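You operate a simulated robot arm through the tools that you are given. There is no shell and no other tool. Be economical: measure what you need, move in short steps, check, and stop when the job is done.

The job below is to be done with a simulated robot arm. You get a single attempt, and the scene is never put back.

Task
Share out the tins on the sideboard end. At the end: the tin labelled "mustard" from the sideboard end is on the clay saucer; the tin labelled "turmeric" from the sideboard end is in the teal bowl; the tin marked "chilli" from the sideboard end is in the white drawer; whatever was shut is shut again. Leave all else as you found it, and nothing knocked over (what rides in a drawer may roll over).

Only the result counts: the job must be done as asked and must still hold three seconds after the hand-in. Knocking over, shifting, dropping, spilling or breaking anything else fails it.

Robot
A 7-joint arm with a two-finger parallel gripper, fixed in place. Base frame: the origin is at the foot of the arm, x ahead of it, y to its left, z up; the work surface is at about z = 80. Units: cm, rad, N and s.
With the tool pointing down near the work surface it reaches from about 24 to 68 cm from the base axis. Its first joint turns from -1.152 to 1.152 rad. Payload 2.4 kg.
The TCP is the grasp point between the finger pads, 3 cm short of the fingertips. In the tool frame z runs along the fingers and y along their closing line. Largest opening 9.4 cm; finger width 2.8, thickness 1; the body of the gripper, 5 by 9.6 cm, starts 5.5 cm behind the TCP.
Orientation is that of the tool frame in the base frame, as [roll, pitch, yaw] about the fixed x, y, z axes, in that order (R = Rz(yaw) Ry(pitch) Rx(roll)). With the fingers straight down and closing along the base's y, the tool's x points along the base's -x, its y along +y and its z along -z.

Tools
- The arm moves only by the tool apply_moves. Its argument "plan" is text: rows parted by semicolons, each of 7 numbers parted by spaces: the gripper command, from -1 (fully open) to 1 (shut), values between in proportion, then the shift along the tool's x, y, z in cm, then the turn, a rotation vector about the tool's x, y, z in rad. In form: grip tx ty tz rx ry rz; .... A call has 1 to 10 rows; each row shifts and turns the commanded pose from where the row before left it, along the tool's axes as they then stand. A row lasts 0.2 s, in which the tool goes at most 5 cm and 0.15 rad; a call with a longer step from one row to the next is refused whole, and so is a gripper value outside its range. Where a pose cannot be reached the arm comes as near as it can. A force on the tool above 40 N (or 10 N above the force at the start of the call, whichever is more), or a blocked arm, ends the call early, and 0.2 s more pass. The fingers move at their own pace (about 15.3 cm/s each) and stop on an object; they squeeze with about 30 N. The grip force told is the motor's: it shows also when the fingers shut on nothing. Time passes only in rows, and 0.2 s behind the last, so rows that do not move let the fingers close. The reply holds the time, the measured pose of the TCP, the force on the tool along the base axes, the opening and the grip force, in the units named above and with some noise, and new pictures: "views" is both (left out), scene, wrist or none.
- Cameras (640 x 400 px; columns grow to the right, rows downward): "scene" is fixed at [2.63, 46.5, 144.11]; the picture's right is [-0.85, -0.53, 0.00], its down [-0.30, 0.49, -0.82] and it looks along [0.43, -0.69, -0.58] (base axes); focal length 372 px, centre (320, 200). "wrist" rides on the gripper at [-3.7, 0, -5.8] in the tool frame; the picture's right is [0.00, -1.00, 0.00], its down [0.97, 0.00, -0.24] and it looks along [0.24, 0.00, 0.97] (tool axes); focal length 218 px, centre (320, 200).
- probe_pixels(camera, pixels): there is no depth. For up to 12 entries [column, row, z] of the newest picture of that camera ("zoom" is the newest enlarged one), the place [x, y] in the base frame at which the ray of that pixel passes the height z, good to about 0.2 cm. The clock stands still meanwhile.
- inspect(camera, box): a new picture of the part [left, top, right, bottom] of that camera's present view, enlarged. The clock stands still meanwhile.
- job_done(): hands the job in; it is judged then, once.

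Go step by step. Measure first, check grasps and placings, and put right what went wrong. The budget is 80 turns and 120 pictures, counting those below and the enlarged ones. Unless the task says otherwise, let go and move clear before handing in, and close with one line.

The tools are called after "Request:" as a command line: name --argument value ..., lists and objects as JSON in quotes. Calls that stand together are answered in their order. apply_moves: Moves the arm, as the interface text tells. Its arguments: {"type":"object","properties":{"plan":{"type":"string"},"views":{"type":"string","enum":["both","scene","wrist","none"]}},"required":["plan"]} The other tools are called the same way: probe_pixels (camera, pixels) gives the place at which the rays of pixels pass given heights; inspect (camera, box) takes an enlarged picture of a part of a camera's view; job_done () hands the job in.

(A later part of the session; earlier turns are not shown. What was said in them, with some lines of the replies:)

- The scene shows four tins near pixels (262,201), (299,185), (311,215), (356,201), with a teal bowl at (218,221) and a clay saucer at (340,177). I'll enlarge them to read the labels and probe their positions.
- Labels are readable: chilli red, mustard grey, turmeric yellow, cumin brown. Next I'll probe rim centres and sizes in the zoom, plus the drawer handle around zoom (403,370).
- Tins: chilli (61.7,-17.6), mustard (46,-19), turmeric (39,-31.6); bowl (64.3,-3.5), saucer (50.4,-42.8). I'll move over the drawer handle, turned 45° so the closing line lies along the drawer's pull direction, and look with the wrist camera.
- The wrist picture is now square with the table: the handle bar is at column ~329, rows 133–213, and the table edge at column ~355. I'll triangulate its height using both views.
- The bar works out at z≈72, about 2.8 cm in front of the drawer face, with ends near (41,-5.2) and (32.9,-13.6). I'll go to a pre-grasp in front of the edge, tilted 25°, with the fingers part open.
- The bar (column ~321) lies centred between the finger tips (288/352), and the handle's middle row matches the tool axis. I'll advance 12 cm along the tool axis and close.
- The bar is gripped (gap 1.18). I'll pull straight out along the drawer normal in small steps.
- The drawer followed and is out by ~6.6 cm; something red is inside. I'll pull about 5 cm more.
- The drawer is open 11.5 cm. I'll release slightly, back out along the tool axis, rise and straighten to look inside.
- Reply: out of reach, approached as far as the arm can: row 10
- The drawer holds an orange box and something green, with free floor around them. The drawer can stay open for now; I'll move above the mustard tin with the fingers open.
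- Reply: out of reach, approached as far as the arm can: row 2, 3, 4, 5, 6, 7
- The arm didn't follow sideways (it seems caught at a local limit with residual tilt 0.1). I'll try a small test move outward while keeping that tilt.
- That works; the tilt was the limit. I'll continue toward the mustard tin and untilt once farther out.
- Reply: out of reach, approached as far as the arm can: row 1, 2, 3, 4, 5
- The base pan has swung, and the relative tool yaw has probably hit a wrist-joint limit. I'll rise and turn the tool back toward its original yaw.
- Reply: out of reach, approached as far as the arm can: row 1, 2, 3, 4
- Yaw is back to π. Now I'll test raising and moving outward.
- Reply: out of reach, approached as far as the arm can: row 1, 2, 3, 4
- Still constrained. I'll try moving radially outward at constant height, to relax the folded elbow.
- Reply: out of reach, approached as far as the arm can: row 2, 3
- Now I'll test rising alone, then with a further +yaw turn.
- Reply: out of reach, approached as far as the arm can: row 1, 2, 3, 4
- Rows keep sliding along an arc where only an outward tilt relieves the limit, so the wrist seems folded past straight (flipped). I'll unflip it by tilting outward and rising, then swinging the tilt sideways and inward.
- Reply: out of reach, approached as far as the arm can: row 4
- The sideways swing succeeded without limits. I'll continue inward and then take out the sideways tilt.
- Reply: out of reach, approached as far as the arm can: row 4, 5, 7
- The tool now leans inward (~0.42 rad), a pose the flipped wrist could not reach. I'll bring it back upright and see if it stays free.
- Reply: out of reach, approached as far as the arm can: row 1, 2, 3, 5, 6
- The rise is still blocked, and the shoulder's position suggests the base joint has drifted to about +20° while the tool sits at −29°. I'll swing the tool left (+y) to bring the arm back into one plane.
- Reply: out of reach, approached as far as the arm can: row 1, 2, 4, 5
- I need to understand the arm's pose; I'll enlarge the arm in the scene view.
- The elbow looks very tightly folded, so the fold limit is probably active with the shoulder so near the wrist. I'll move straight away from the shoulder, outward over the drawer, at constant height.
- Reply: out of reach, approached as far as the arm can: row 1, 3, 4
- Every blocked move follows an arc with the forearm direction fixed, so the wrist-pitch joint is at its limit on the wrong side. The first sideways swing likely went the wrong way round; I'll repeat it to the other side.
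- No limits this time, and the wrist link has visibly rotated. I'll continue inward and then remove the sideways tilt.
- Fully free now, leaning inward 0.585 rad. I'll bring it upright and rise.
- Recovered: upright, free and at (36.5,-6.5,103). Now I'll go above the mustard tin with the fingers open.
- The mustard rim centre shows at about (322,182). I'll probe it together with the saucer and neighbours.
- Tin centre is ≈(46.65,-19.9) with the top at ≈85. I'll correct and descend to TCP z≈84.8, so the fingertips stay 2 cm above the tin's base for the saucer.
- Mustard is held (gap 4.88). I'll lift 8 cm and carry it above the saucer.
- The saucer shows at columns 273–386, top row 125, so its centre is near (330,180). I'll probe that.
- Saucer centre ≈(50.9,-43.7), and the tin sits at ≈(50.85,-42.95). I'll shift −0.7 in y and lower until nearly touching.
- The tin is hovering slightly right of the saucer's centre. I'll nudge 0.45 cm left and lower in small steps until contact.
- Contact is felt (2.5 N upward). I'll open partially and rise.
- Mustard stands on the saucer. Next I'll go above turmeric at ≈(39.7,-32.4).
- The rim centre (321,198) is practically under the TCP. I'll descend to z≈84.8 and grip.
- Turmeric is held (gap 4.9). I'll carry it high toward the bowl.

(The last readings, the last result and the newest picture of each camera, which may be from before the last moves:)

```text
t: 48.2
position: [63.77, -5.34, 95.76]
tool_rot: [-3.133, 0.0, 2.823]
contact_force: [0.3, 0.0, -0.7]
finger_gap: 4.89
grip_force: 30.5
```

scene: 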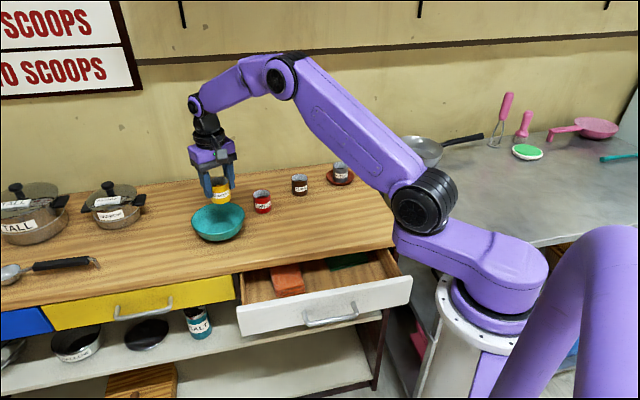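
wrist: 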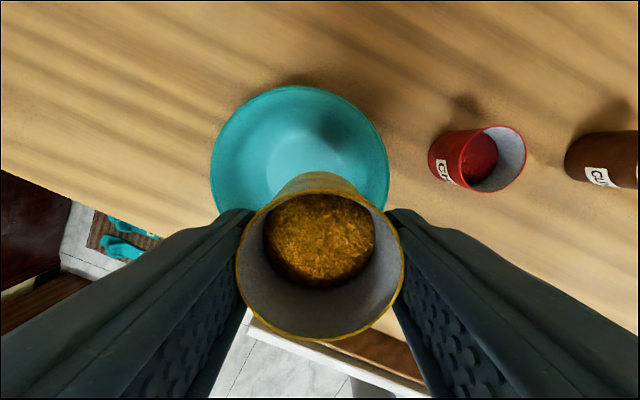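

The bowl rim spans columns 210–390 with its top at row 86, so the centre is about (300,175). I'll probe it, and enlarge the bowl in the scene view.

Request:
probe_pixels --camera "wrist" --pixels '[[300, 175, 85.5], [300, 175, 84.5], [210, 175, 85], [390, 175, 85], [300, 86, 85], [305, 158, 80.5]]'

Request:
inspect --camera "scene" --box '[160, 165, 270, 250]'

```text
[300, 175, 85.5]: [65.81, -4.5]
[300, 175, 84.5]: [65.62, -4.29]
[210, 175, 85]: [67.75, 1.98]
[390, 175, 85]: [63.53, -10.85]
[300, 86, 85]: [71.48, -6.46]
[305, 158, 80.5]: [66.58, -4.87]
```

```text
4.71 times, centred on (215, 208) of scene
```

zoom: 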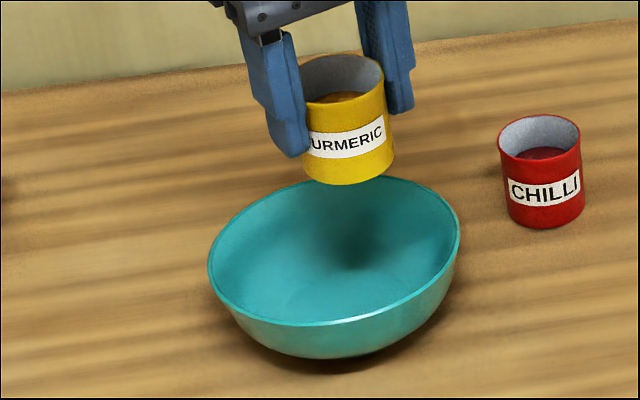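

Bowl centre ≈(65.5,-4.5), rim diameter ≈13.5 cm. I'll centre and lower most of the way.

Request:
apply_moves --plan "1 -1.08 1.36 0 0 0 0; 1 0 0 0 0 0 0; 1 0 0 3 0 0 0; 1 0 0 3 0 0 0; 1 0 0 2 0 0 0; 1 0 0 0.8 0 0 0; 1 0 0 0 0 0 0" --views "wrist"

Request:
inspect --camera "scene" --box '[160, 165, 270, 250]'

```text
t: 49.8
position: [64.98, -4.33, 86.8]
tool_rot: [-3.135, -0.003, 2.826]
contact_force: [0.6, 0.0, -0.1]
finger_gap: 4.91
grip_force: 30.2
```

wrist: 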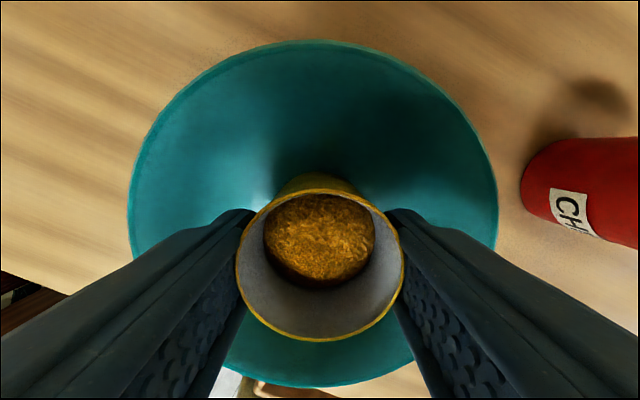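

```text
4.71 times, centred on (215, 208) of scene
```

zoom: 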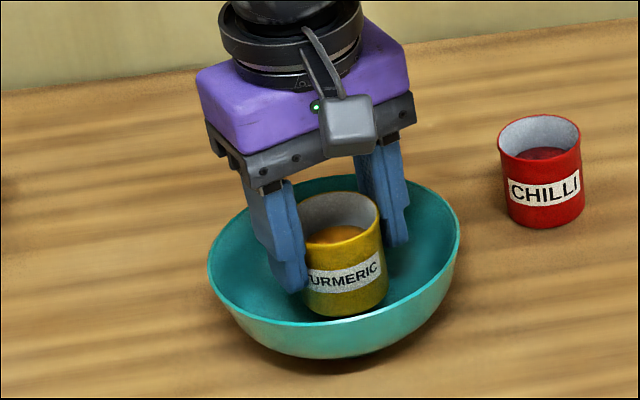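

The rim geometry says the gripper is centred within ~0.3 cm. I'll lower gently until contact.

Request:
apply_moves --plan "1 0.2 0.2 0.3 0 0 0; 1 0 0 0.25 0 0 0; 1 0 0 0.2 0 0 0; 1 0 0 0.2 0 0 0; 1 0 0 0 0 0 0" --views "none"

```text
t: 51.0
position: [64.88, -4.15, 85.96]
tool_rot: [-3.135, -0.001, 2.824]
contact_force: [0.6, -0.7, -0.1]
finger_gap: 4.87
grip_force: 30.3
```

Request:
apply_moves --plan "1 0 0 0.15 0 0 0; 1 0 0 0.15 0 0 0; 1 0 0 0 0 0 0" --views "none"

```text
t: 51.8
position: [64.85, -4.16, 85.74]
tool_rot: [-3.134, -0.004, 2.825]
contact_force: [0.0, -0.5, -0.1]
finger_gap: 4.9
grip_force: 30.0
```

The last readings show no contact yet (z 85.74, force ≈0). I'll keep lowering in fine steps.

Request:
apply_moves --plan "1 0 0 0.12 0 0 0; 1 0 0 0.12 0 0 0; 1 0 0 0 0 0 0" --views "none"

```text
t: 52.6
position: [64.92, -4.08, 85.62]
tool_rot: [-3.134, 0.001, 2.822]
contact_force: [-3.6, 2.2, 21.6]
finger_gap: 4.87
grip_force: 30.3
```

Firm contact (21.6 N). I'll ease up 0.1 cm, open partially, and rise.

Request:
apply_moves --plan "1 0 0 -0.1 0 0 0; 1 0 0 0 0 0 0; -0.35 0 0 0 0 0 0; -0.35 0 0 0 0 0 0; -0.35 0 0 -2 0 0 0; -0.35 0 0 -4 0 0 0; -0.35 0 0 -4 0 0 0"

```text
t: 54.2
position: [65.1, -4.05, 95.57]
tool_rot: [-3.133, -0.003, 2.823]
contact_force: [-0.3, 0.5, -0.3]
finger_gap: 6.34
grip_force: 0.1
```

scene: 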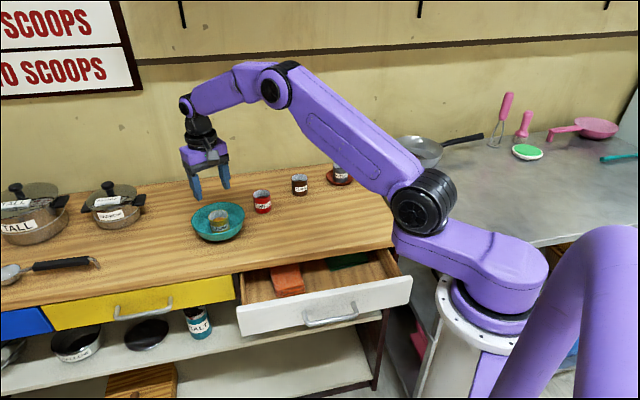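
wrist: 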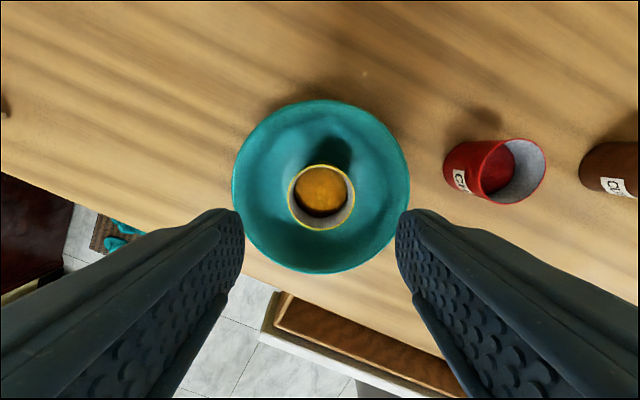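

Turmeric sits upright in the bowl. Next I'll go above chilli at ≈(62.1,-18.5).

Request:
apply_moves --plan "-0.35 -0.42 -3.65 0 0 0 0; -0.35 -0.42 -3.65 0 0 0 0; -1 -0.42 -3.65 0 0 0 0; -1 -0.42 -3.65 0 0 0 0; -1 0 0 0 0 0 0; -1 0 0 0 0 0 0" --views "wrist"

```text
t: 55.6
position: [61.88, -18.31, 95.44]
tool_rot: [-3.136, -0.001, 2.824]
contact_force: [0.1, -0.2, -0.2]
finger_gap: 9.39
grip_force: 0.1
```

wrist: 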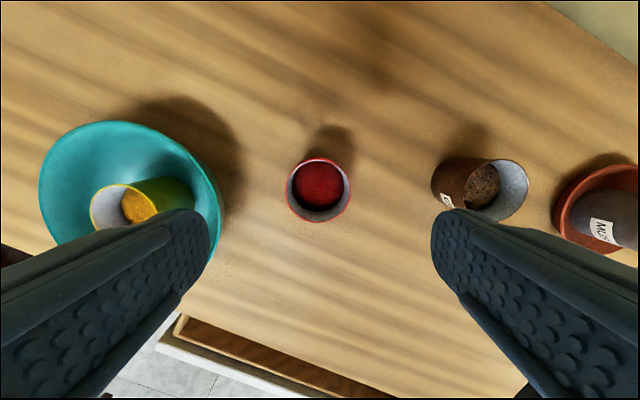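

Chilli rim centre is (319,190), about 0.35 cm farther out. I'll correct, descend, grip and lift.

Request:
apply_moves --plan "-1 -0.35 0 3.5 0 0 0; -1 0 0 3.5 0 0 0; -1 0 0 2.5 0 0 0; -1 0 0 1.2 0 0 0; -1 0 0 0 0 0 0; 1 0 0 0 0 0 0; 1 0 0 0 0 0 0; 1 0 0 0 0 0 0; 1 0 0 -4 0 0 0; 1 0 0 -4 0 0 0" --views "both"

```text
t: 57.8
position: [62.03, -18.54, 92.85]
tool_rot: [-3.135, -0.002, 2.824]
contact_force: [0.5, 0.5, -0.4]
finger_gap: 4.86
grip_force: 29.6
```

scene: 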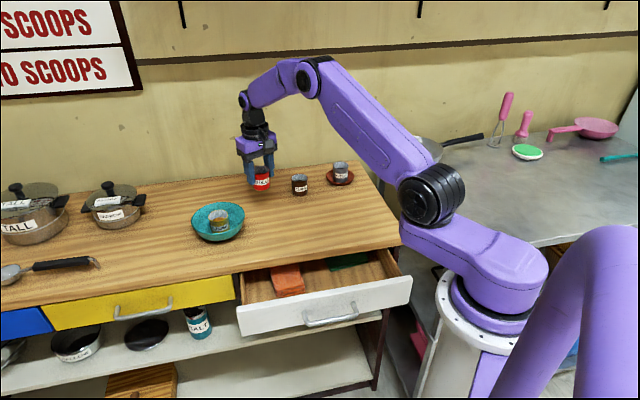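
wrist: 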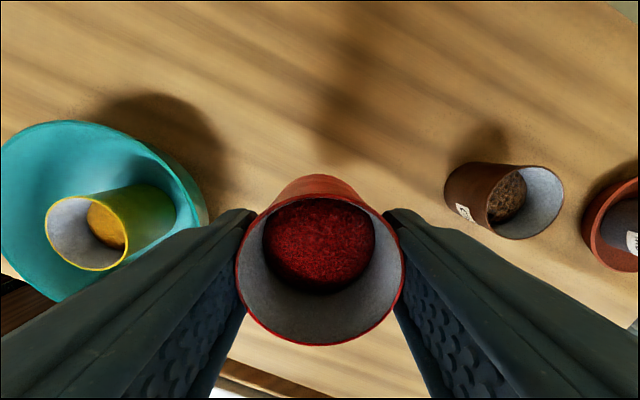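

Chilli is held. I'll enlarge the drawer to choose a free spot.

Request:
inspect --camera "scene" --box '[225, 235, 425, 345]'

```text
3.20 times, centred on (325, 290) of scene
```

zoom: 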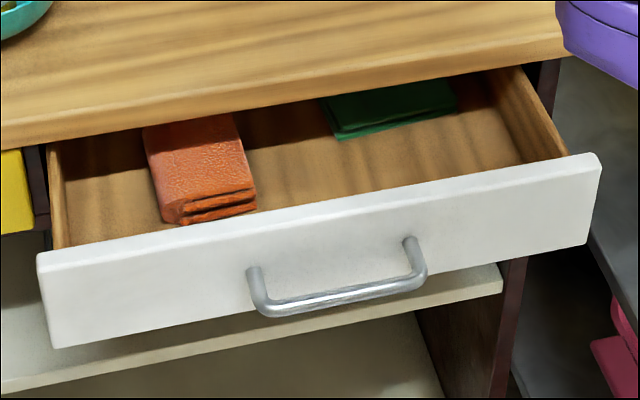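

Folded cloths: orange at left, green at the back; the floor is free between and in front of the green at zoom ~(380,170). I'll probe those places.

Request:
probe_pixels --camera "zoom" --pixels '[[340, 138, 71], [458, 107, 71], [256, 208, 71], [240, 150, 72], [598, 155, 77], [40, 255, 77], [400, 165, 70.5], [522, 160, 70.5], [340, 195, 77], [60, 345, 69], [340, 105, 80]]'

```text
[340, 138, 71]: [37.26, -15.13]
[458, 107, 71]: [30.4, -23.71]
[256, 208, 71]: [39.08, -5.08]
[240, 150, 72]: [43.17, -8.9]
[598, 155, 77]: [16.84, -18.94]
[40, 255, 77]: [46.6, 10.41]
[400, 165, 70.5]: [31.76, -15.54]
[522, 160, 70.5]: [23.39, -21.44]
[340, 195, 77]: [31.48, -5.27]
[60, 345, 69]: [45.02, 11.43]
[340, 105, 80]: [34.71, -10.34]
```

Free window: s from ≈-27 to -35, u between 1 and 24; I'll aim for u=17, s=-31, i.e. about (33.9,-9.9). First I'll carry the tin there high, turning so the closing line runs along the drawer front.

Request:
apply_moves --plan "1 3 -0.1 0 0 0 0; 1 4.4 -0.1 -0.3 0 0 0; 1 4.4 -0.1 -0.3 0 0 0; 1 4.4 -0.1 -0.3 0 0 0; 1 4.4 -0.1 0 0 0 0; 1 4.4 -0.1 0 0 0 0; 1 4.4 -0.1 0 0 0 0; 1 0 0 0 0 0 0.145; 1 0 0 0 0 0 0.145; 1 0 0 0 0 0 0.145"

```text
t: 60.0
position: [33.94, -10.06, 93.93]
tool_rot: [-3.133, 0.003, 2.387]
contact_force: [-0.9, 1.0, -0.3]
finger_gap: 4.88
grip_force: 30.0
```

scene: 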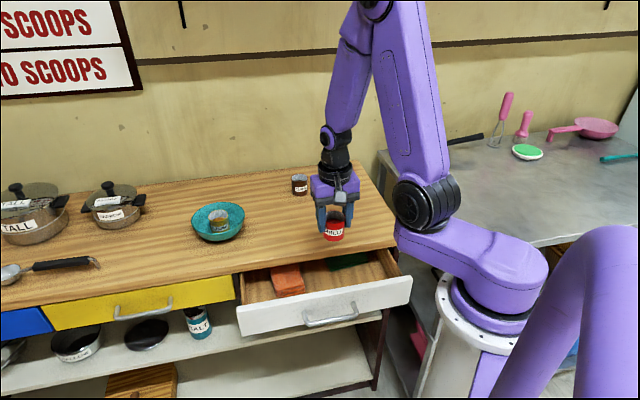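
wrist: 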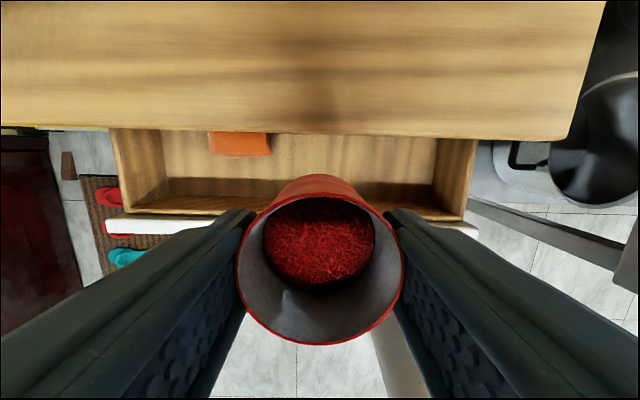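

The wrist view shows the table edge at row ~135 and the drawer front's inner edge at row ~212. I'll probe to place the tin between them.

Request:
probe_pixels --camera "wrist" --pixels '[[400, 138, 80], [200, 130, 80], [200, 212, 77], [450, 217, 77], [180, 180, 70.5], [180, 190, 70.5], [270, 154, 72], [435, 160, 75], [320, 262, 94], [120, 233, 77]]'

```text
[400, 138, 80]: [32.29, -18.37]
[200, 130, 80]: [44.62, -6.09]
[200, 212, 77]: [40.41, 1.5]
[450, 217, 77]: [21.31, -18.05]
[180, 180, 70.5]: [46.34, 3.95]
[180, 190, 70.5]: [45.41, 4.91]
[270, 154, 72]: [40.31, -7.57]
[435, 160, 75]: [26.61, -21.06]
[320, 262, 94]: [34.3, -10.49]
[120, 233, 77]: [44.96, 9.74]
```

The window runs from s≈-28 to -35.8, and the tin is at s≈-31.7, u≈16.8 — well centred and clear of the orange cloth. I'll descend in steps to TCP z≈77.

Request:
apply_moves --plan "1 -0.1 0 0 0 0 0.03; 1 0 0 3 0 0 0; 1 0 0 3 0 0 0; 1 0 0 3 0 0 0; 1 0 0 3 0 0 0; 1 0 0 2.5 0 0 0; 1 0 0 1.5 0 0 0; 1 0 0 0 0 0 0"

```text
t: 61.8
position: [34.15, -10.34, 77.86]
tool_rot: [-3.135, 0.0, 2.358]
contact_force: [-0.4, -0.3, -0.3]
finger_gap: 4.88
grip_force: 30.0
```

scene: 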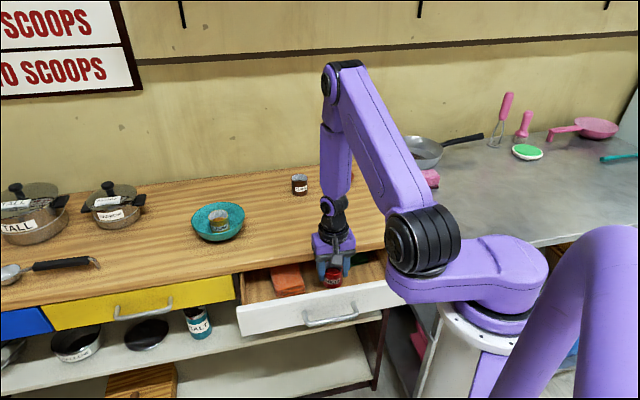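
wrist: 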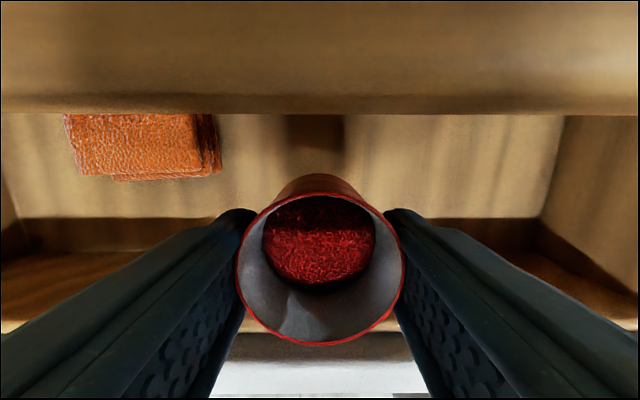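

Good clearance all round. I'll lower more, then creep to the floor.

Request:
apply_moves --plan "1 0 0 0.6 0 0 0; 1 0 0 0.4 0 0 0; 1 0 0 0.3 0 0 0; 1 0 0 0.3 0 0 0; 1 0 0 0 0 0 0" --views "none"

Request:
inspect --camera "scene" --box '[270, 220, 400, 320]'

```text
t: 63.0
position: [34.16, -10.23, 76.27]
tool_rot: [-3.135, -0.001, 2.358]
contact_force: [-0.3, -0.3, 0.3]
finger_gap: 4.87
grip_force: 30.1
```

```text
4.00 times, centred on (335, 270) of scene
```

zoom: 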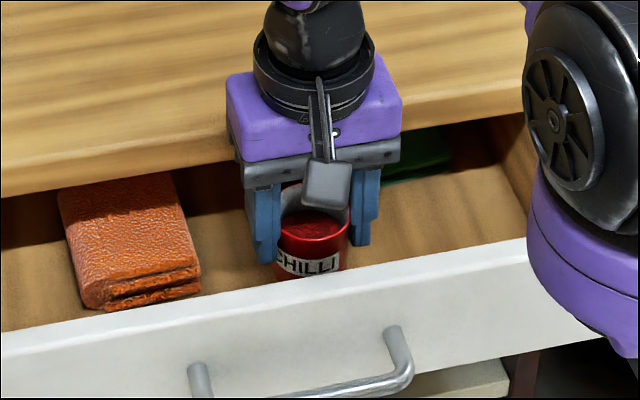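

Request:
apply_moves --plan "1 0 0 0.2 0 0 0; 1 0 0 0.2 0 0 0; 1 0 0 0.2 0 0 0; 1 0 0 0 0 0 0" --views "none"

```text
t: 64.0
position: [34.04, -10.33, 75.6]
tool_rot: [-3.136, 0.003, 2.358]
contact_force: [0.6, -0.4, 0.3]
finger_gap: 4.86
grip_force: 29.7
```

The tin's bottom is at ≈70.75 with no contact yet; I'll keep creeping down.

Request:
apply_moves --plan "1 0 0 0.15 0 0 0; 1 0 0 0.15 0 0 0; 1 0 0 0.15 0 0 0; 1 0 0 0 0 0 0" --views "none"

```text
t: 65.0
position: [34.19, -10.35, 75.08]
tool_rot: [-3.135, 0.001, 2.36]
contact_force: [0.0, -0.5, -0.9]
finger_gap: 4.89
grip_force: 29.8
```

Request:
apply_moves --plan "1 0 0 0.15 0 0 0; 1 0 0 0.15 0 0 0; 1 0 0 0 0 0 0" --views "none"

Request:
inspect --camera "scene" --box '[270, 220, 400, 320]'

```text
t: 65.8
position: [34.21, -10.37, 74.84]
tool_rot: [-3.134, 0.003, 2.357]
contact_force: [0.4, -0.3, 0.3]
finger_gap: 4.84
grip_force: 30.0
```

```text
4.00 times, centred on (335, 270) of scene
```

zoom: 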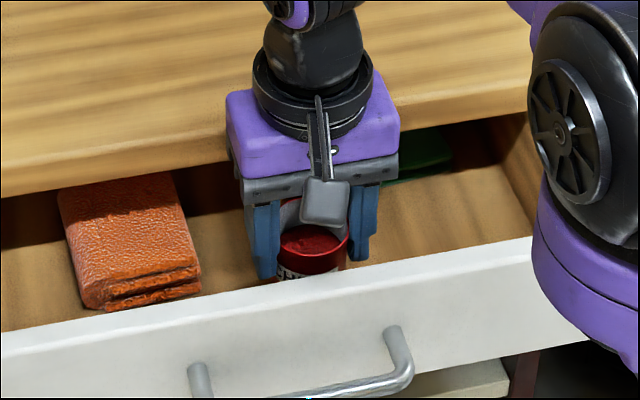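

The body clears the table edge horizontally by ~1.8 cm, so I can continue down safely.

Request:
apply_moves --plan "1 0 0 0.15 0 0 0; 1 0 0 0.15 0 0 0; 1 0 0 0.15 0 0 0; 1 0 0 0 0 0 0" --views "none"

```text
t: 66.8
position: [34.04, -10.26, 74.32]
tool_rot: [-3.136, 0.003, 2.361]
contact_force: [-0.6, -0.2, -0.2]
finger_gap: 4.89
grip_force: 29.9
```

Request:
apply_moves --plan "1 0 0 0.15 0 0 0; 1 0 0 0.15 0 0 0; 1 0 0 0.15 0 0 0; 1 0 0 0 0 0 0" --views "none"

```text
t: 67.8
position: [34.06, -10.27, 74.01]
tool_rot: [-3.135, 0.003, 2.358]
contact_force: [-0.4, 0.5, -1.0]
finger_gap: 4.88
grip_force: 30.2
```

Request:
apply_moves --plan "1 0 0 0.15 0 0 0; 1 0 0 0.15 0 0 0; 1 0 0 0.15 0 0 0; 1 0 0 0 0 0 0" --views "wrist"

```text
t: 68.8
position: [34.1, -10.25, 73.52]
tool_rot: [-3.135, 0.003, 2.358]
contact_force: [-0.2, 0.5, -0.7]
finger_gap: 4.88
grip_force: 29.8
```

wrist: 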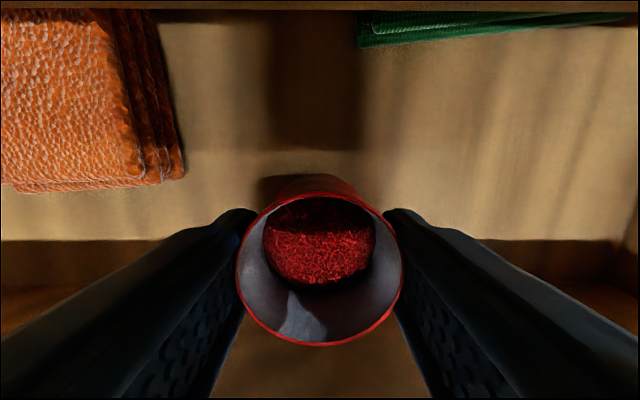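

Request:
apply_moves --plan "1 0 0 0.15 0 0 0; 1 0 0 0.15 0 0 0; 1 0 0 0 0 0 0" --views "none"

```text
t: 69.6
position: [34.04, -10.22, 73.29]
tool_rot: [-3.135, 0.004, 2.36]
contact_force: [-1.0, 0.8, 26.4]
finger_gap: 4.86
grip_force: 30.2
```

Floor contact (26 N). I'll ease up, open to ~6.4 cm, and rise straight up.

Request:
apply_moves --plan "1 0 0 -0.12 0 0 0; 1 0 0 0 0 0 0; -0.35 0 0 0 0 0 0; -0.35 0 0 0 0 0 0; -0.35 0 0 -2 0 0 0; -0.35 0 0 -3 0 0 0; -0.35 0 0 -3 0 0 0; -0.35 0 0 -3 0 0 0; -0.35 0 0 -3 0 0 0; -0.35 0 0 -3 0 0 0"

```text
t: 71.8
position: [34.16, -10.26, 90.51]
tool_rot: [-3.135, 0.003, 2.36]
contact_force: [0.3, -0.4, 0.1]
finger_gap: 6.35
grip_force: 0.0
```

scene: 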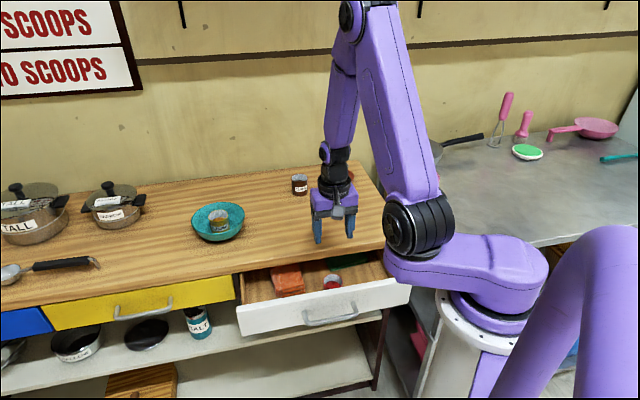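
wrist: 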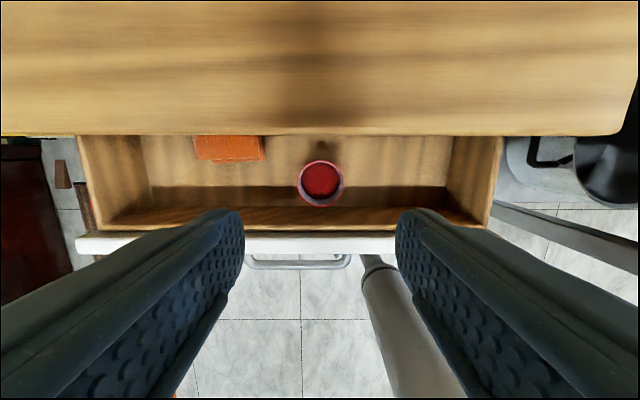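

Chilli stands in the drawer, clear of both cloths. Now to close: with the fingers shut I'll move in front of the drawer face and come down above the handle.

Request:
apply_moves --plan "1 2.5 0.75 0 0 0 0; 1 2.5 0.75 0 0 0 0; 1 2.5 0.75 0 0 0 0; 1 2.3 0.75 0 0 0 0; 1 0 0 0 0 0 0" --views "both"

```text
t: 73.0
position: [29.39, -1.28, 90.32]
tool_rot: [-3.134, 0.003, 2.358]
contact_force: [0.1, 0.5, -0.1]
finger_gap: 0.0
grip_force: 29.8
```

scene: 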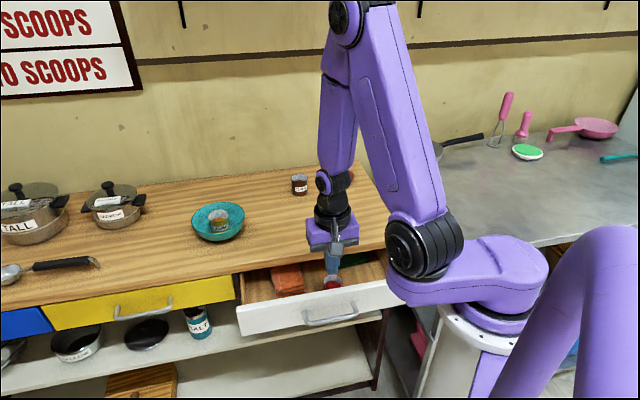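
wrist: 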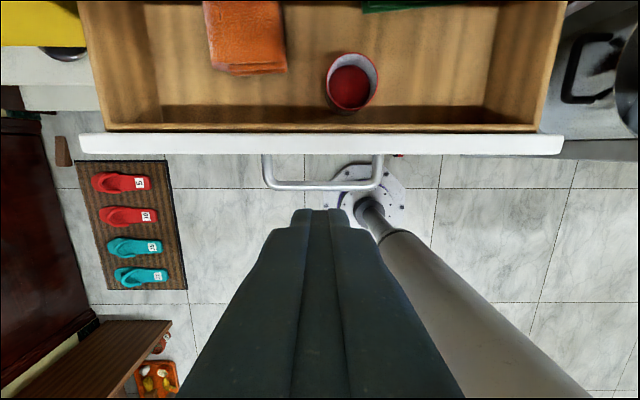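

The handle (columns 263–383) is centred on the tool. I'll probe the face edge and bar before descending.

Request:
probe_pixels --camera "wrist" --pixels '[[323, 154, 77], [323, 187, 72], [323, 136, 77], [323, 130, 77]]'

```text
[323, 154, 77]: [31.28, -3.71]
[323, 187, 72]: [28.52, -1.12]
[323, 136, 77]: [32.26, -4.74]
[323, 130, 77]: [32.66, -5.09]
```

Face at s=-24.7, bar at s=-21.0; the closed fingers span s -23.1…-20.3, clear of the face. I'll descend to TCP z≈77.4, tips above the bar.

Request:
apply_moves --plan "1 0 0 3 0 0 0; 1 0 0 3 0 0 0; 1 0 0 3 0 0 0; 1 0 0 2.5 0 0 0; 1 0 0 1.4 0 0 0; 1 0 0 0 0 0 0"

```text
t: 74.4
position: [29.31, -1.56, 81.43]
tool_rot: [-3.123, 0.0, 2.358]
contact_force: [0.5, -0.4, 0.4]
finger_gap: 0.0
grip_force: 30.1
out of reach, approached as far as the arm can: row 3, 4, 5
```

scene: 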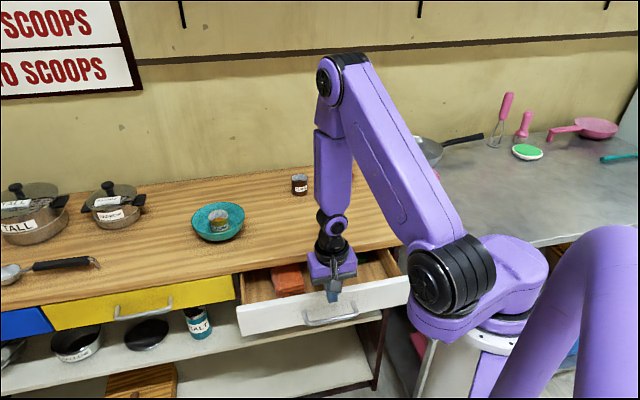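
wrist: 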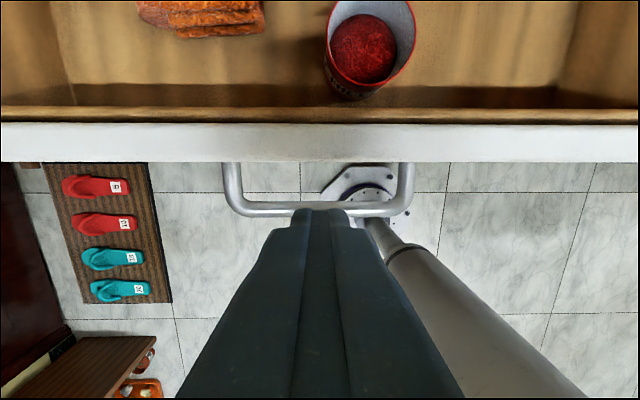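

The straight-wrist limit stops the descent at 81.4. I'll lean the fingertips 0.28 rad toward the base (+s), which gives the wrist room, and go down vertically.

Request:
apply_moves --plan "1 0 0 0 0 0.14 0; 1 0 0 0 0 0.14 0; 1 -0.276 0 0.961 0 0 0; 1 -0.276 0 0.961 0 0 0; 1 -0.276 0 0.961 0 0 0; 1 -0.276 0 0.961 0 0 0; 1 0 0 0 0 0 0"

```text
t: 76.0
position: [29.5, -1.25, 77.11]
tool_rot: [-3.132, -0.276, 2.355]
contact_force: [0.0, 0.9, 0.8]
finger_gap: 0.03
grip_force: 30.3
out of reach, approached as far as the arm can: row 2
```

scene: 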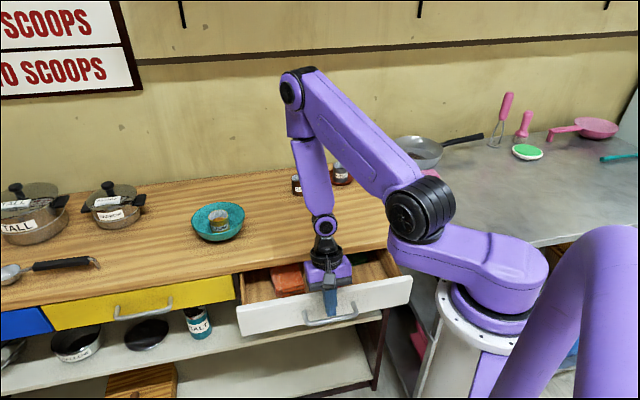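
wrist: 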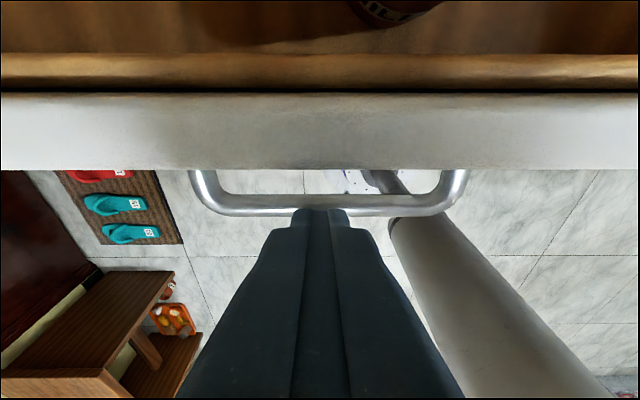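

Now beside the drawer face with the tips above the bar. I'll push gently inward in small steps.

Request:
apply_moves --plan "1 -0.67 0 -0.193 0 0 0; 1 -0.67 0 -0.193 0 0 0; 1 -0.67 0 -0.193 0 0 0; 1 -0.67 0 -0.193 0 0 0; 1 -0.67 0 -0.193 0 0 0; 1 -0.67 0 -0.193 0 0 0; 1 -0.67 0 -0.193 0 0 0; 1 -0.67 0 -0.193 0 0 0"

```text
t: 77.8
position: [33.48, -5.27, 77.18]
tool_rot: [-3.135, -0.278, 2.356]
contact_force: [-2.0, 0.9, -0.1]
finger_gap: 0.0
grip_force: 29.0
```

scene: 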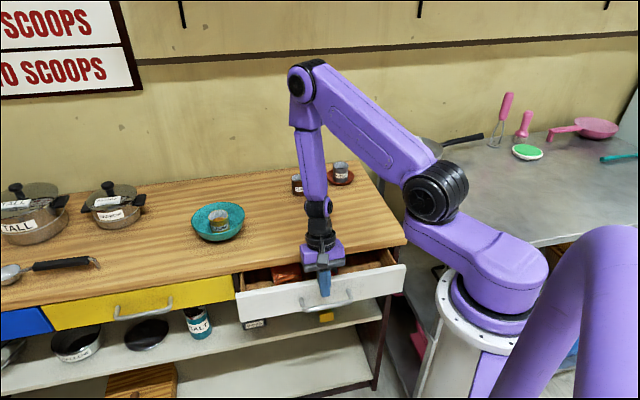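
wrist: 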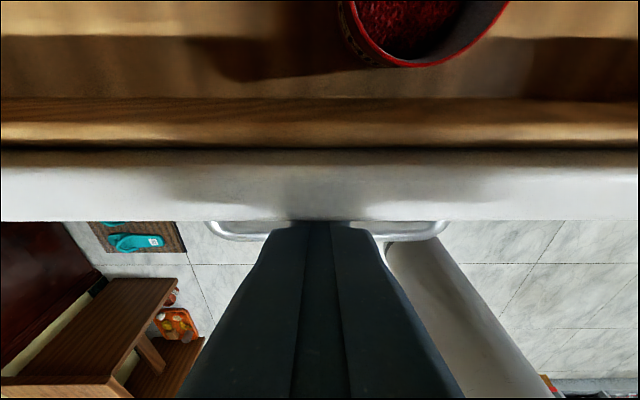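

The drawer is following smoothly and the tin stands (red rim at (425,30)). I'll continue 4.6 cm further.

Request:
apply_moves --plan "1 -0.67 0 -0.193 0 0 0; 1 -0.67 0 -0.193 0 0 0; 1 -0.67 0 -0.193 0 0 0; 1 -0.67 0 -0.193 0 0 0; 1 -0.67 0 -0.193 0 0 0; 1 -0.67 0 -0.193 0 0 0; 1 -0.4 0 -0.115 0 0 0"

```text
t: 79.4
position: [35.49, -8.06, 77.2]
tool_rot: [-3.135, -0.278, 2.355]
contact_force: [0.6, 2.0, 1.0]
finger_gap: 0.0
grip_force: 29.6
out of reach, approached as far as the arm can: row 5, 6, 7
```

scene: 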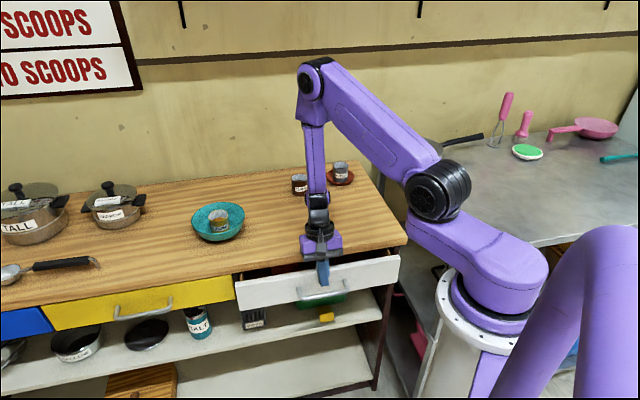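
wrist: 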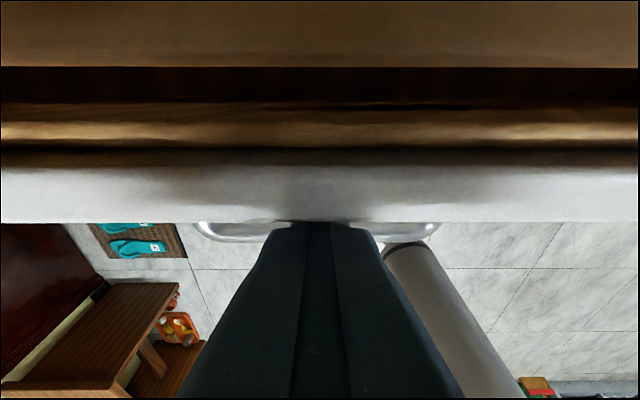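

The arm stopped at s≈-30.8 with about 4 cm left to shut. I'll back off a little, rise and straighten, then push the handle bar itself.

Request:
apply_moves --plan "1 0.961 0 0.276 0 0 0; 1 0.961 0 0.276 0 0 0; 1 0.69 0 -2.4 0 0 0; 1 0.69 0 -2.4 0 0 0; 1 0.69 0 -2.4 0 0 0; 1 0.69 0 -2.4 0 0 0; 1 0.69 0 -2.4 0 0 0; 1 0.55 0 -1.9 0 -0.14 0; 1 0.3 0 -1.9 0 -0.137 0"

```text
t: 81.4
position: [32.0, -5.53, 87.51]
tool_rot: [-3.14, -0.049, 2.359]
contact_force: [0.1, 0.7, -0.2]
finger_gap: 0.0
grip_force: 29.8
out of reach, approached as far as the arm can: row 4, 5, 6, 7, 9
```

scene: 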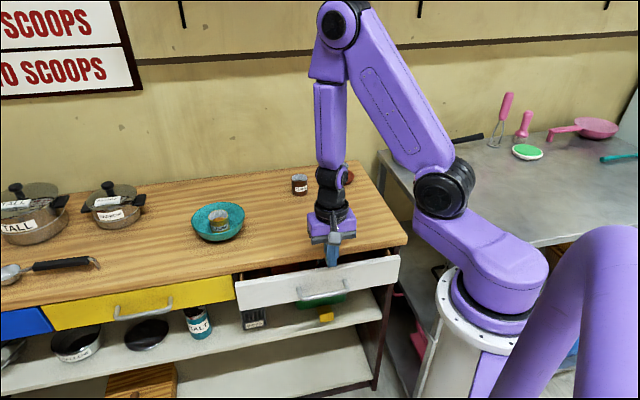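
wrist: 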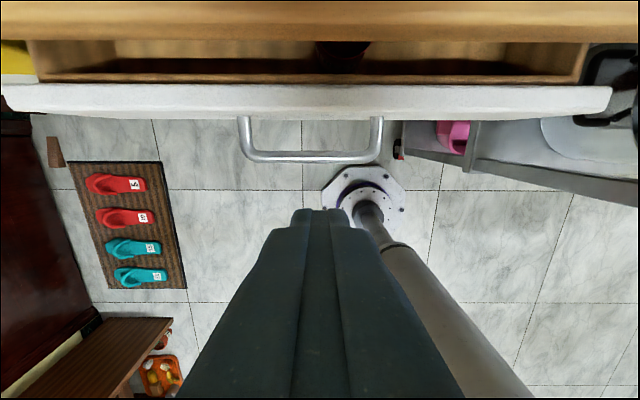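

The bar now shows at row ~157 (columns 240–382) with ~4 cm of opening left. I'll probe the bar and the table edge.

Request:
probe_pixels --camera "wrist" --pixels '[[311, 157, 72], [311, 163, 72], [243, 150, 72], [380, 150, 72], [311, 116, 77], [311, 40, 77], [311, 40, 80]]'

```text
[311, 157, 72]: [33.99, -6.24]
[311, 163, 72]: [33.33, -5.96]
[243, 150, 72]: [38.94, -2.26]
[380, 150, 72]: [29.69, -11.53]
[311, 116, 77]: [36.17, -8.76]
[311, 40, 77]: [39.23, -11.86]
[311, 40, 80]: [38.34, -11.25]
```

Bar at s=-28.4, near surface -27.8. I'll move out to s≈-25, lean the tips inward toward the drawer by ~0.25 rad (as in the first grasp), and descend.

Request:
apply_moves --plan "1 0.8 0 0 0 -0.1 0; 1 0.8 0 0 0 -0.1 0; 1 0 0 0 0 -0.1 0; 1 0 0 0 0 0 0" --views "none"

```text
t: 82.4
position: [31.5, -5.03, 87.31]
tool_rot: [-3.132, 0.246, 2.362]
contact_force: [1.6, -0.8, -0.8]
finger_gap: 0.0
grip_force: 29.9
out of reach, approached as far as the arm can: row 1
```

Request:
apply_moves --plan "1 1.1 0 -0.28 0 0 0; 1 0.672 0.1 2.677 0 0 0; 1 0.672 0.1 2.677 0 0 0; 1 0.672 0.1 2.677 0 0 0; 1 0.672 0.1 2.677 0 0 0; 1 0 0 0 0 0 0"

```text
t: 83.8
position: [34.88, -2.0, 79.24]
tool_rot: [-3.127, 0.243, 2.362]
contact_force: [0.2, -0.2, 0.3]
finger_gap: 0.02
grip_force: 30.3
out of reach, approached as far as the arm can: row 2, 3, 4, 5
```

scene: 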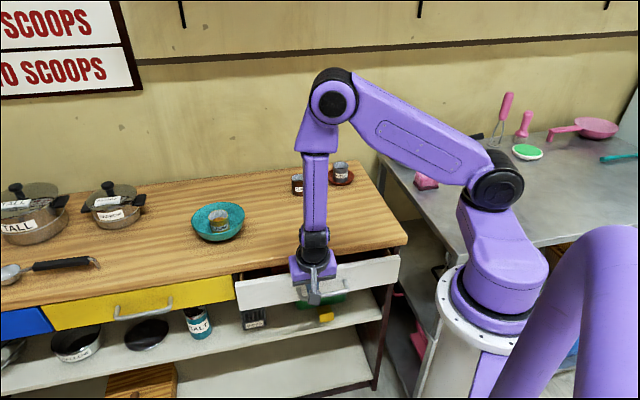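
wrist: 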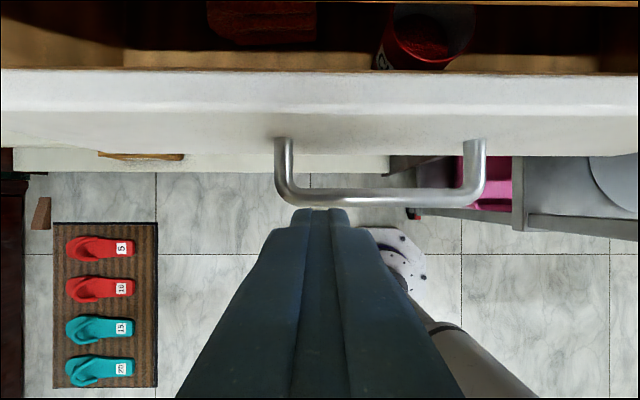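

The arm swung round to the right and stalled off-line. I'll back out along the tool axis, then redo the wrist recovery before a proper upright push at the far part of the bar, where the radius is comfortable.

Request:
apply_moves --plan "1 0 0 -2.5 0 0 0; 1 0 0 -2.5 0 0 0; 1 0 0 -2.5 0 0 0; 1 0 0 -2.5 0 0 0; 1 0 0 -2.5 0 0 0" --views "scene"

```text
t: 85.0
position: [32.88, 0.36, 91.51]
tool_rot: [-3.132, 0.246, 2.363]
contact_force: [-0.2, 0.2, 0.6]
finger_gap: 0.03
grip_force: 29.7
```

scene: 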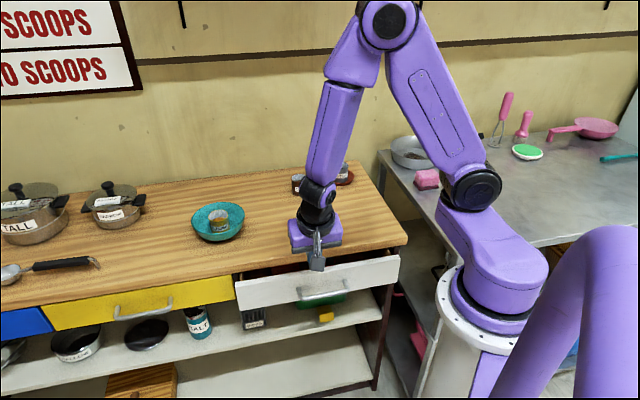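

Free again. The tool bends sideways relative to the forearm, so I'll rotate its lean round to the base side (natural bend), then straighten.

Request:
apply_moves --plan "1 0 0 -1 0.14 0 0; 1 0 0 -1 0.14 0 0; 1 0 0 0 0 0.13 0; 1 0 0 0 0 0.13 0; 1 0 0 0 0 0.13 0; 1 0 0 0 0 0.13 0" --views "scene"

```text
t: 86.4
position: [32.64, 0.59, 93.21]
tool_rot: [-2.851, -0.256, 2.213]
contact_force: [0.0, 1.0, -0.2]
finger_gap: 0.0
grip_force: 30.0
```

scene: 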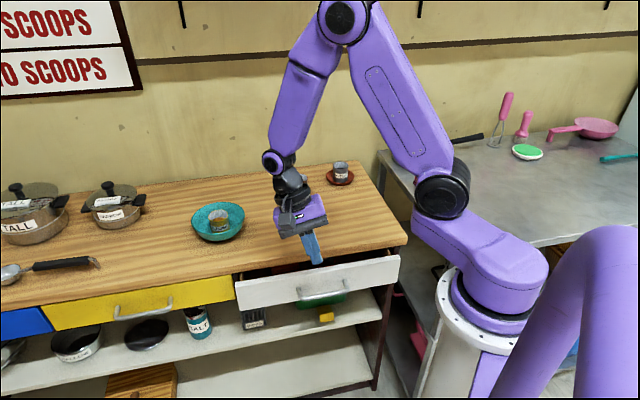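

The natural bend is restored. Now I'll straighten while rising.

Request:
apply_moves --plan "1 0 0 -2 0 0 0; 1 0 0 -2 0 0 0; 1 0 0 0 -0.095 -0.087 0; 1 0 0 0 -0.095 -0.087 0; 1 0 0 0 -0.095 -0.087 0; 1 0 0 0 0 0 0" --views "none"

```text
t: 87.8
position: [34.19, 0.51, 96.96]
tool_rot: [3.141, 0.003, 2.252]
contact_force: [0.5, -0.2, 0.1]
finger_gap: 0.0
grip_force: 30.4
```

Upright at (34.2,0.5,97). I'll align the yaw to 2.356, shift to u≈23.5, s≈-25.3, and descend to z≈80.

Request:
apply_moves --plan "1 -1.59 -0.9 0 0 0 0; 1 0 0 0 0 0 -0.104; 1 0 0 3.4 0 0 0; 1 0 0 3.4 0 0 0; 1 0 0 3.4 0 0 0; 1 0 0 3.4 0 0 0; 1 0 0 3.2 0 0 0; 1 0 0 0 0 0 0"

```text
t: 89.6
position: [34.51, -1.15, 80.21]
tool_rot: [3.141, 0.004, 2.357]
contact_force: [0.1, -0.7, -0.1]
finger_gap: 0.0
grip_force: 29.8
5 turns are left
```

scene: 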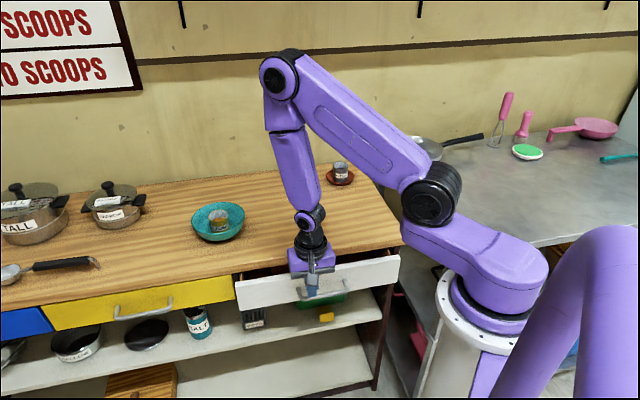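
wrist: 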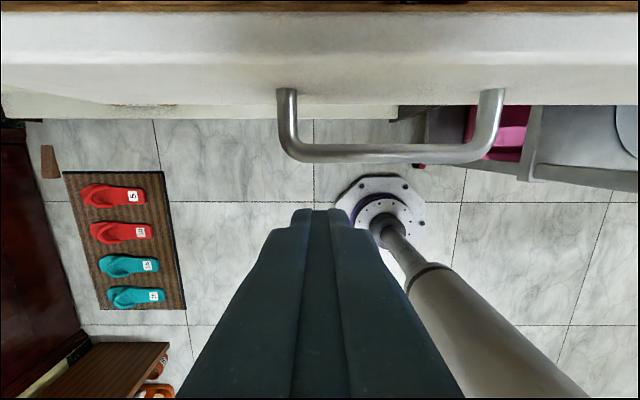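

The pose is clean, with the bar ahead of the fingertips (row ~153). In one call I'll descend to z≈73.6 and push the bar inward 5.6 cm in small steps.

Request:
apply_moves --plan "1 0 0 2.2 0 0 0; 1 0 0 2.2 0 0 0; 1 0 0 2.2 0 0 0; 1 -0.8 0 0 0 0 0; 1 -0.8 0 0 0 0 0; 1 -0.8 0 0 0 0 0; 1 -0.8 0 0 0 0 0; 1 -0.8 0 0 0 0 0; 1 -0.8 0 0 0 0 0; 1 -0.8 0 0 0 0 0"

```text
t: 91.8
position: [38.28, -5.14, 73.68]
tool_rot: [-3.136, -0.003, 2.362]
contact_force: [-8.6, 15.2, -1.0]
finger_gap: 0.0
grip_force: 29.5
4 turns are left
```

scene: 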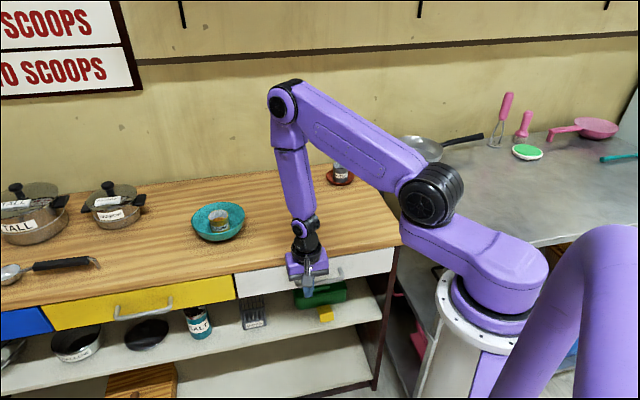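
wrist: 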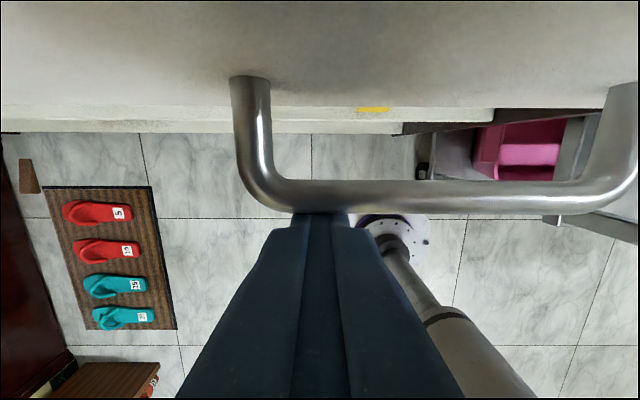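

TCP s=-30.7 with 17 N resistance matches the shut position. I'll give a last small nudge, back off and rise clear to check.

Request:
apply_moves --plan "1 -0.3 0 0 0 0 0; 1 0 0 0 0 0 0; 1 1 0 0 0 0 0; 1 1.5 0 0 0 0 0; 1 0 0 3 0 0 0; 1 0 0 -3 0 0 0" --views "none"

```text
t: 92.4
position: [38.29, -5.29, 73.54]
tool_rot: [-3.131, -0.011, 2.367]
contact_force: [-1.0, 2.1, 0.5]
finger_gap: 0.01
grip_force: 30.1
stopped in row 2: the force on the tool passed its limit (the readings are from after the stop); the commanded pose is now the measured one
3 turns are left
```

The force limit stopped the nudge in row 2, so the drawer is hard against its stop (and the mistaken down-step in that plan never ran). Now I'll back off and rise clear.

Request:
apply_moves --plan "1 1 0 0 0 0 0; 1 1.5 0 0 0 0 0; 1 1 0 0 0 0 0; 1 0 0 -3 0 0 0; 1 0 0 -3 0 0 0; 1 0 0 -3 0 0 0; 1 0 0 -4 0 0 0; 1 0 0 -4 0 0 0"

```text
t: 94.2
position: [36.25, -2.64, 90.62]
tool_rot: [-3.134, -0.009, 2.365]
contact_force: [0.9, -0.1, -0.4]
finger_gap: 0.0
grip_force: 30.7
2 turns are left
```

scene: 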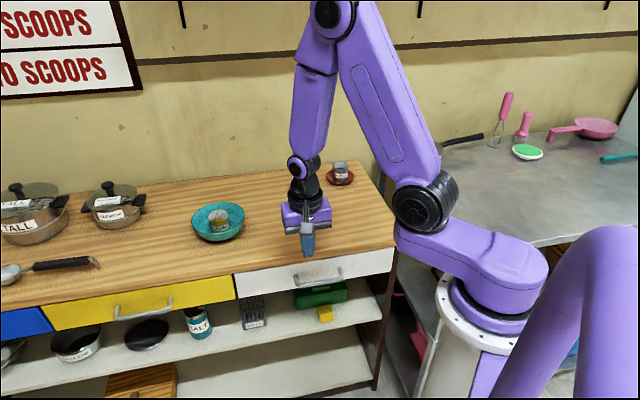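
wrist: 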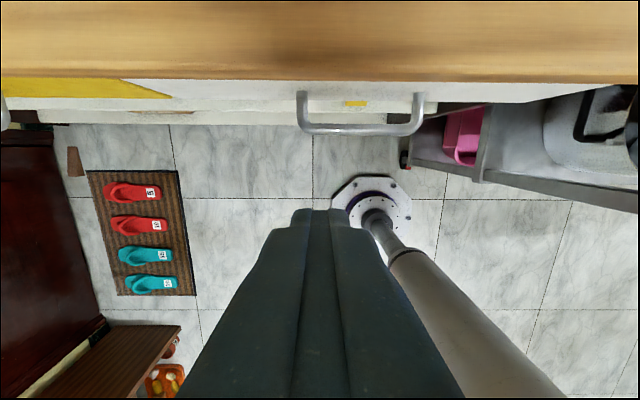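

The drawer face is shut under the edge as at the start (scene ~(315,272)). Mustard is on the saucer (340,172), turmeric is in the bowl (218,220), and the arm is clear, so I'm handing in.

Request:
job_done

```text
The job is handed in.
```

I've handed the job in: the mustard tin is on the clay saucer, the turmeric tin is in the teal bowl, and the chilli tin is in the white drawer, which is shut again.
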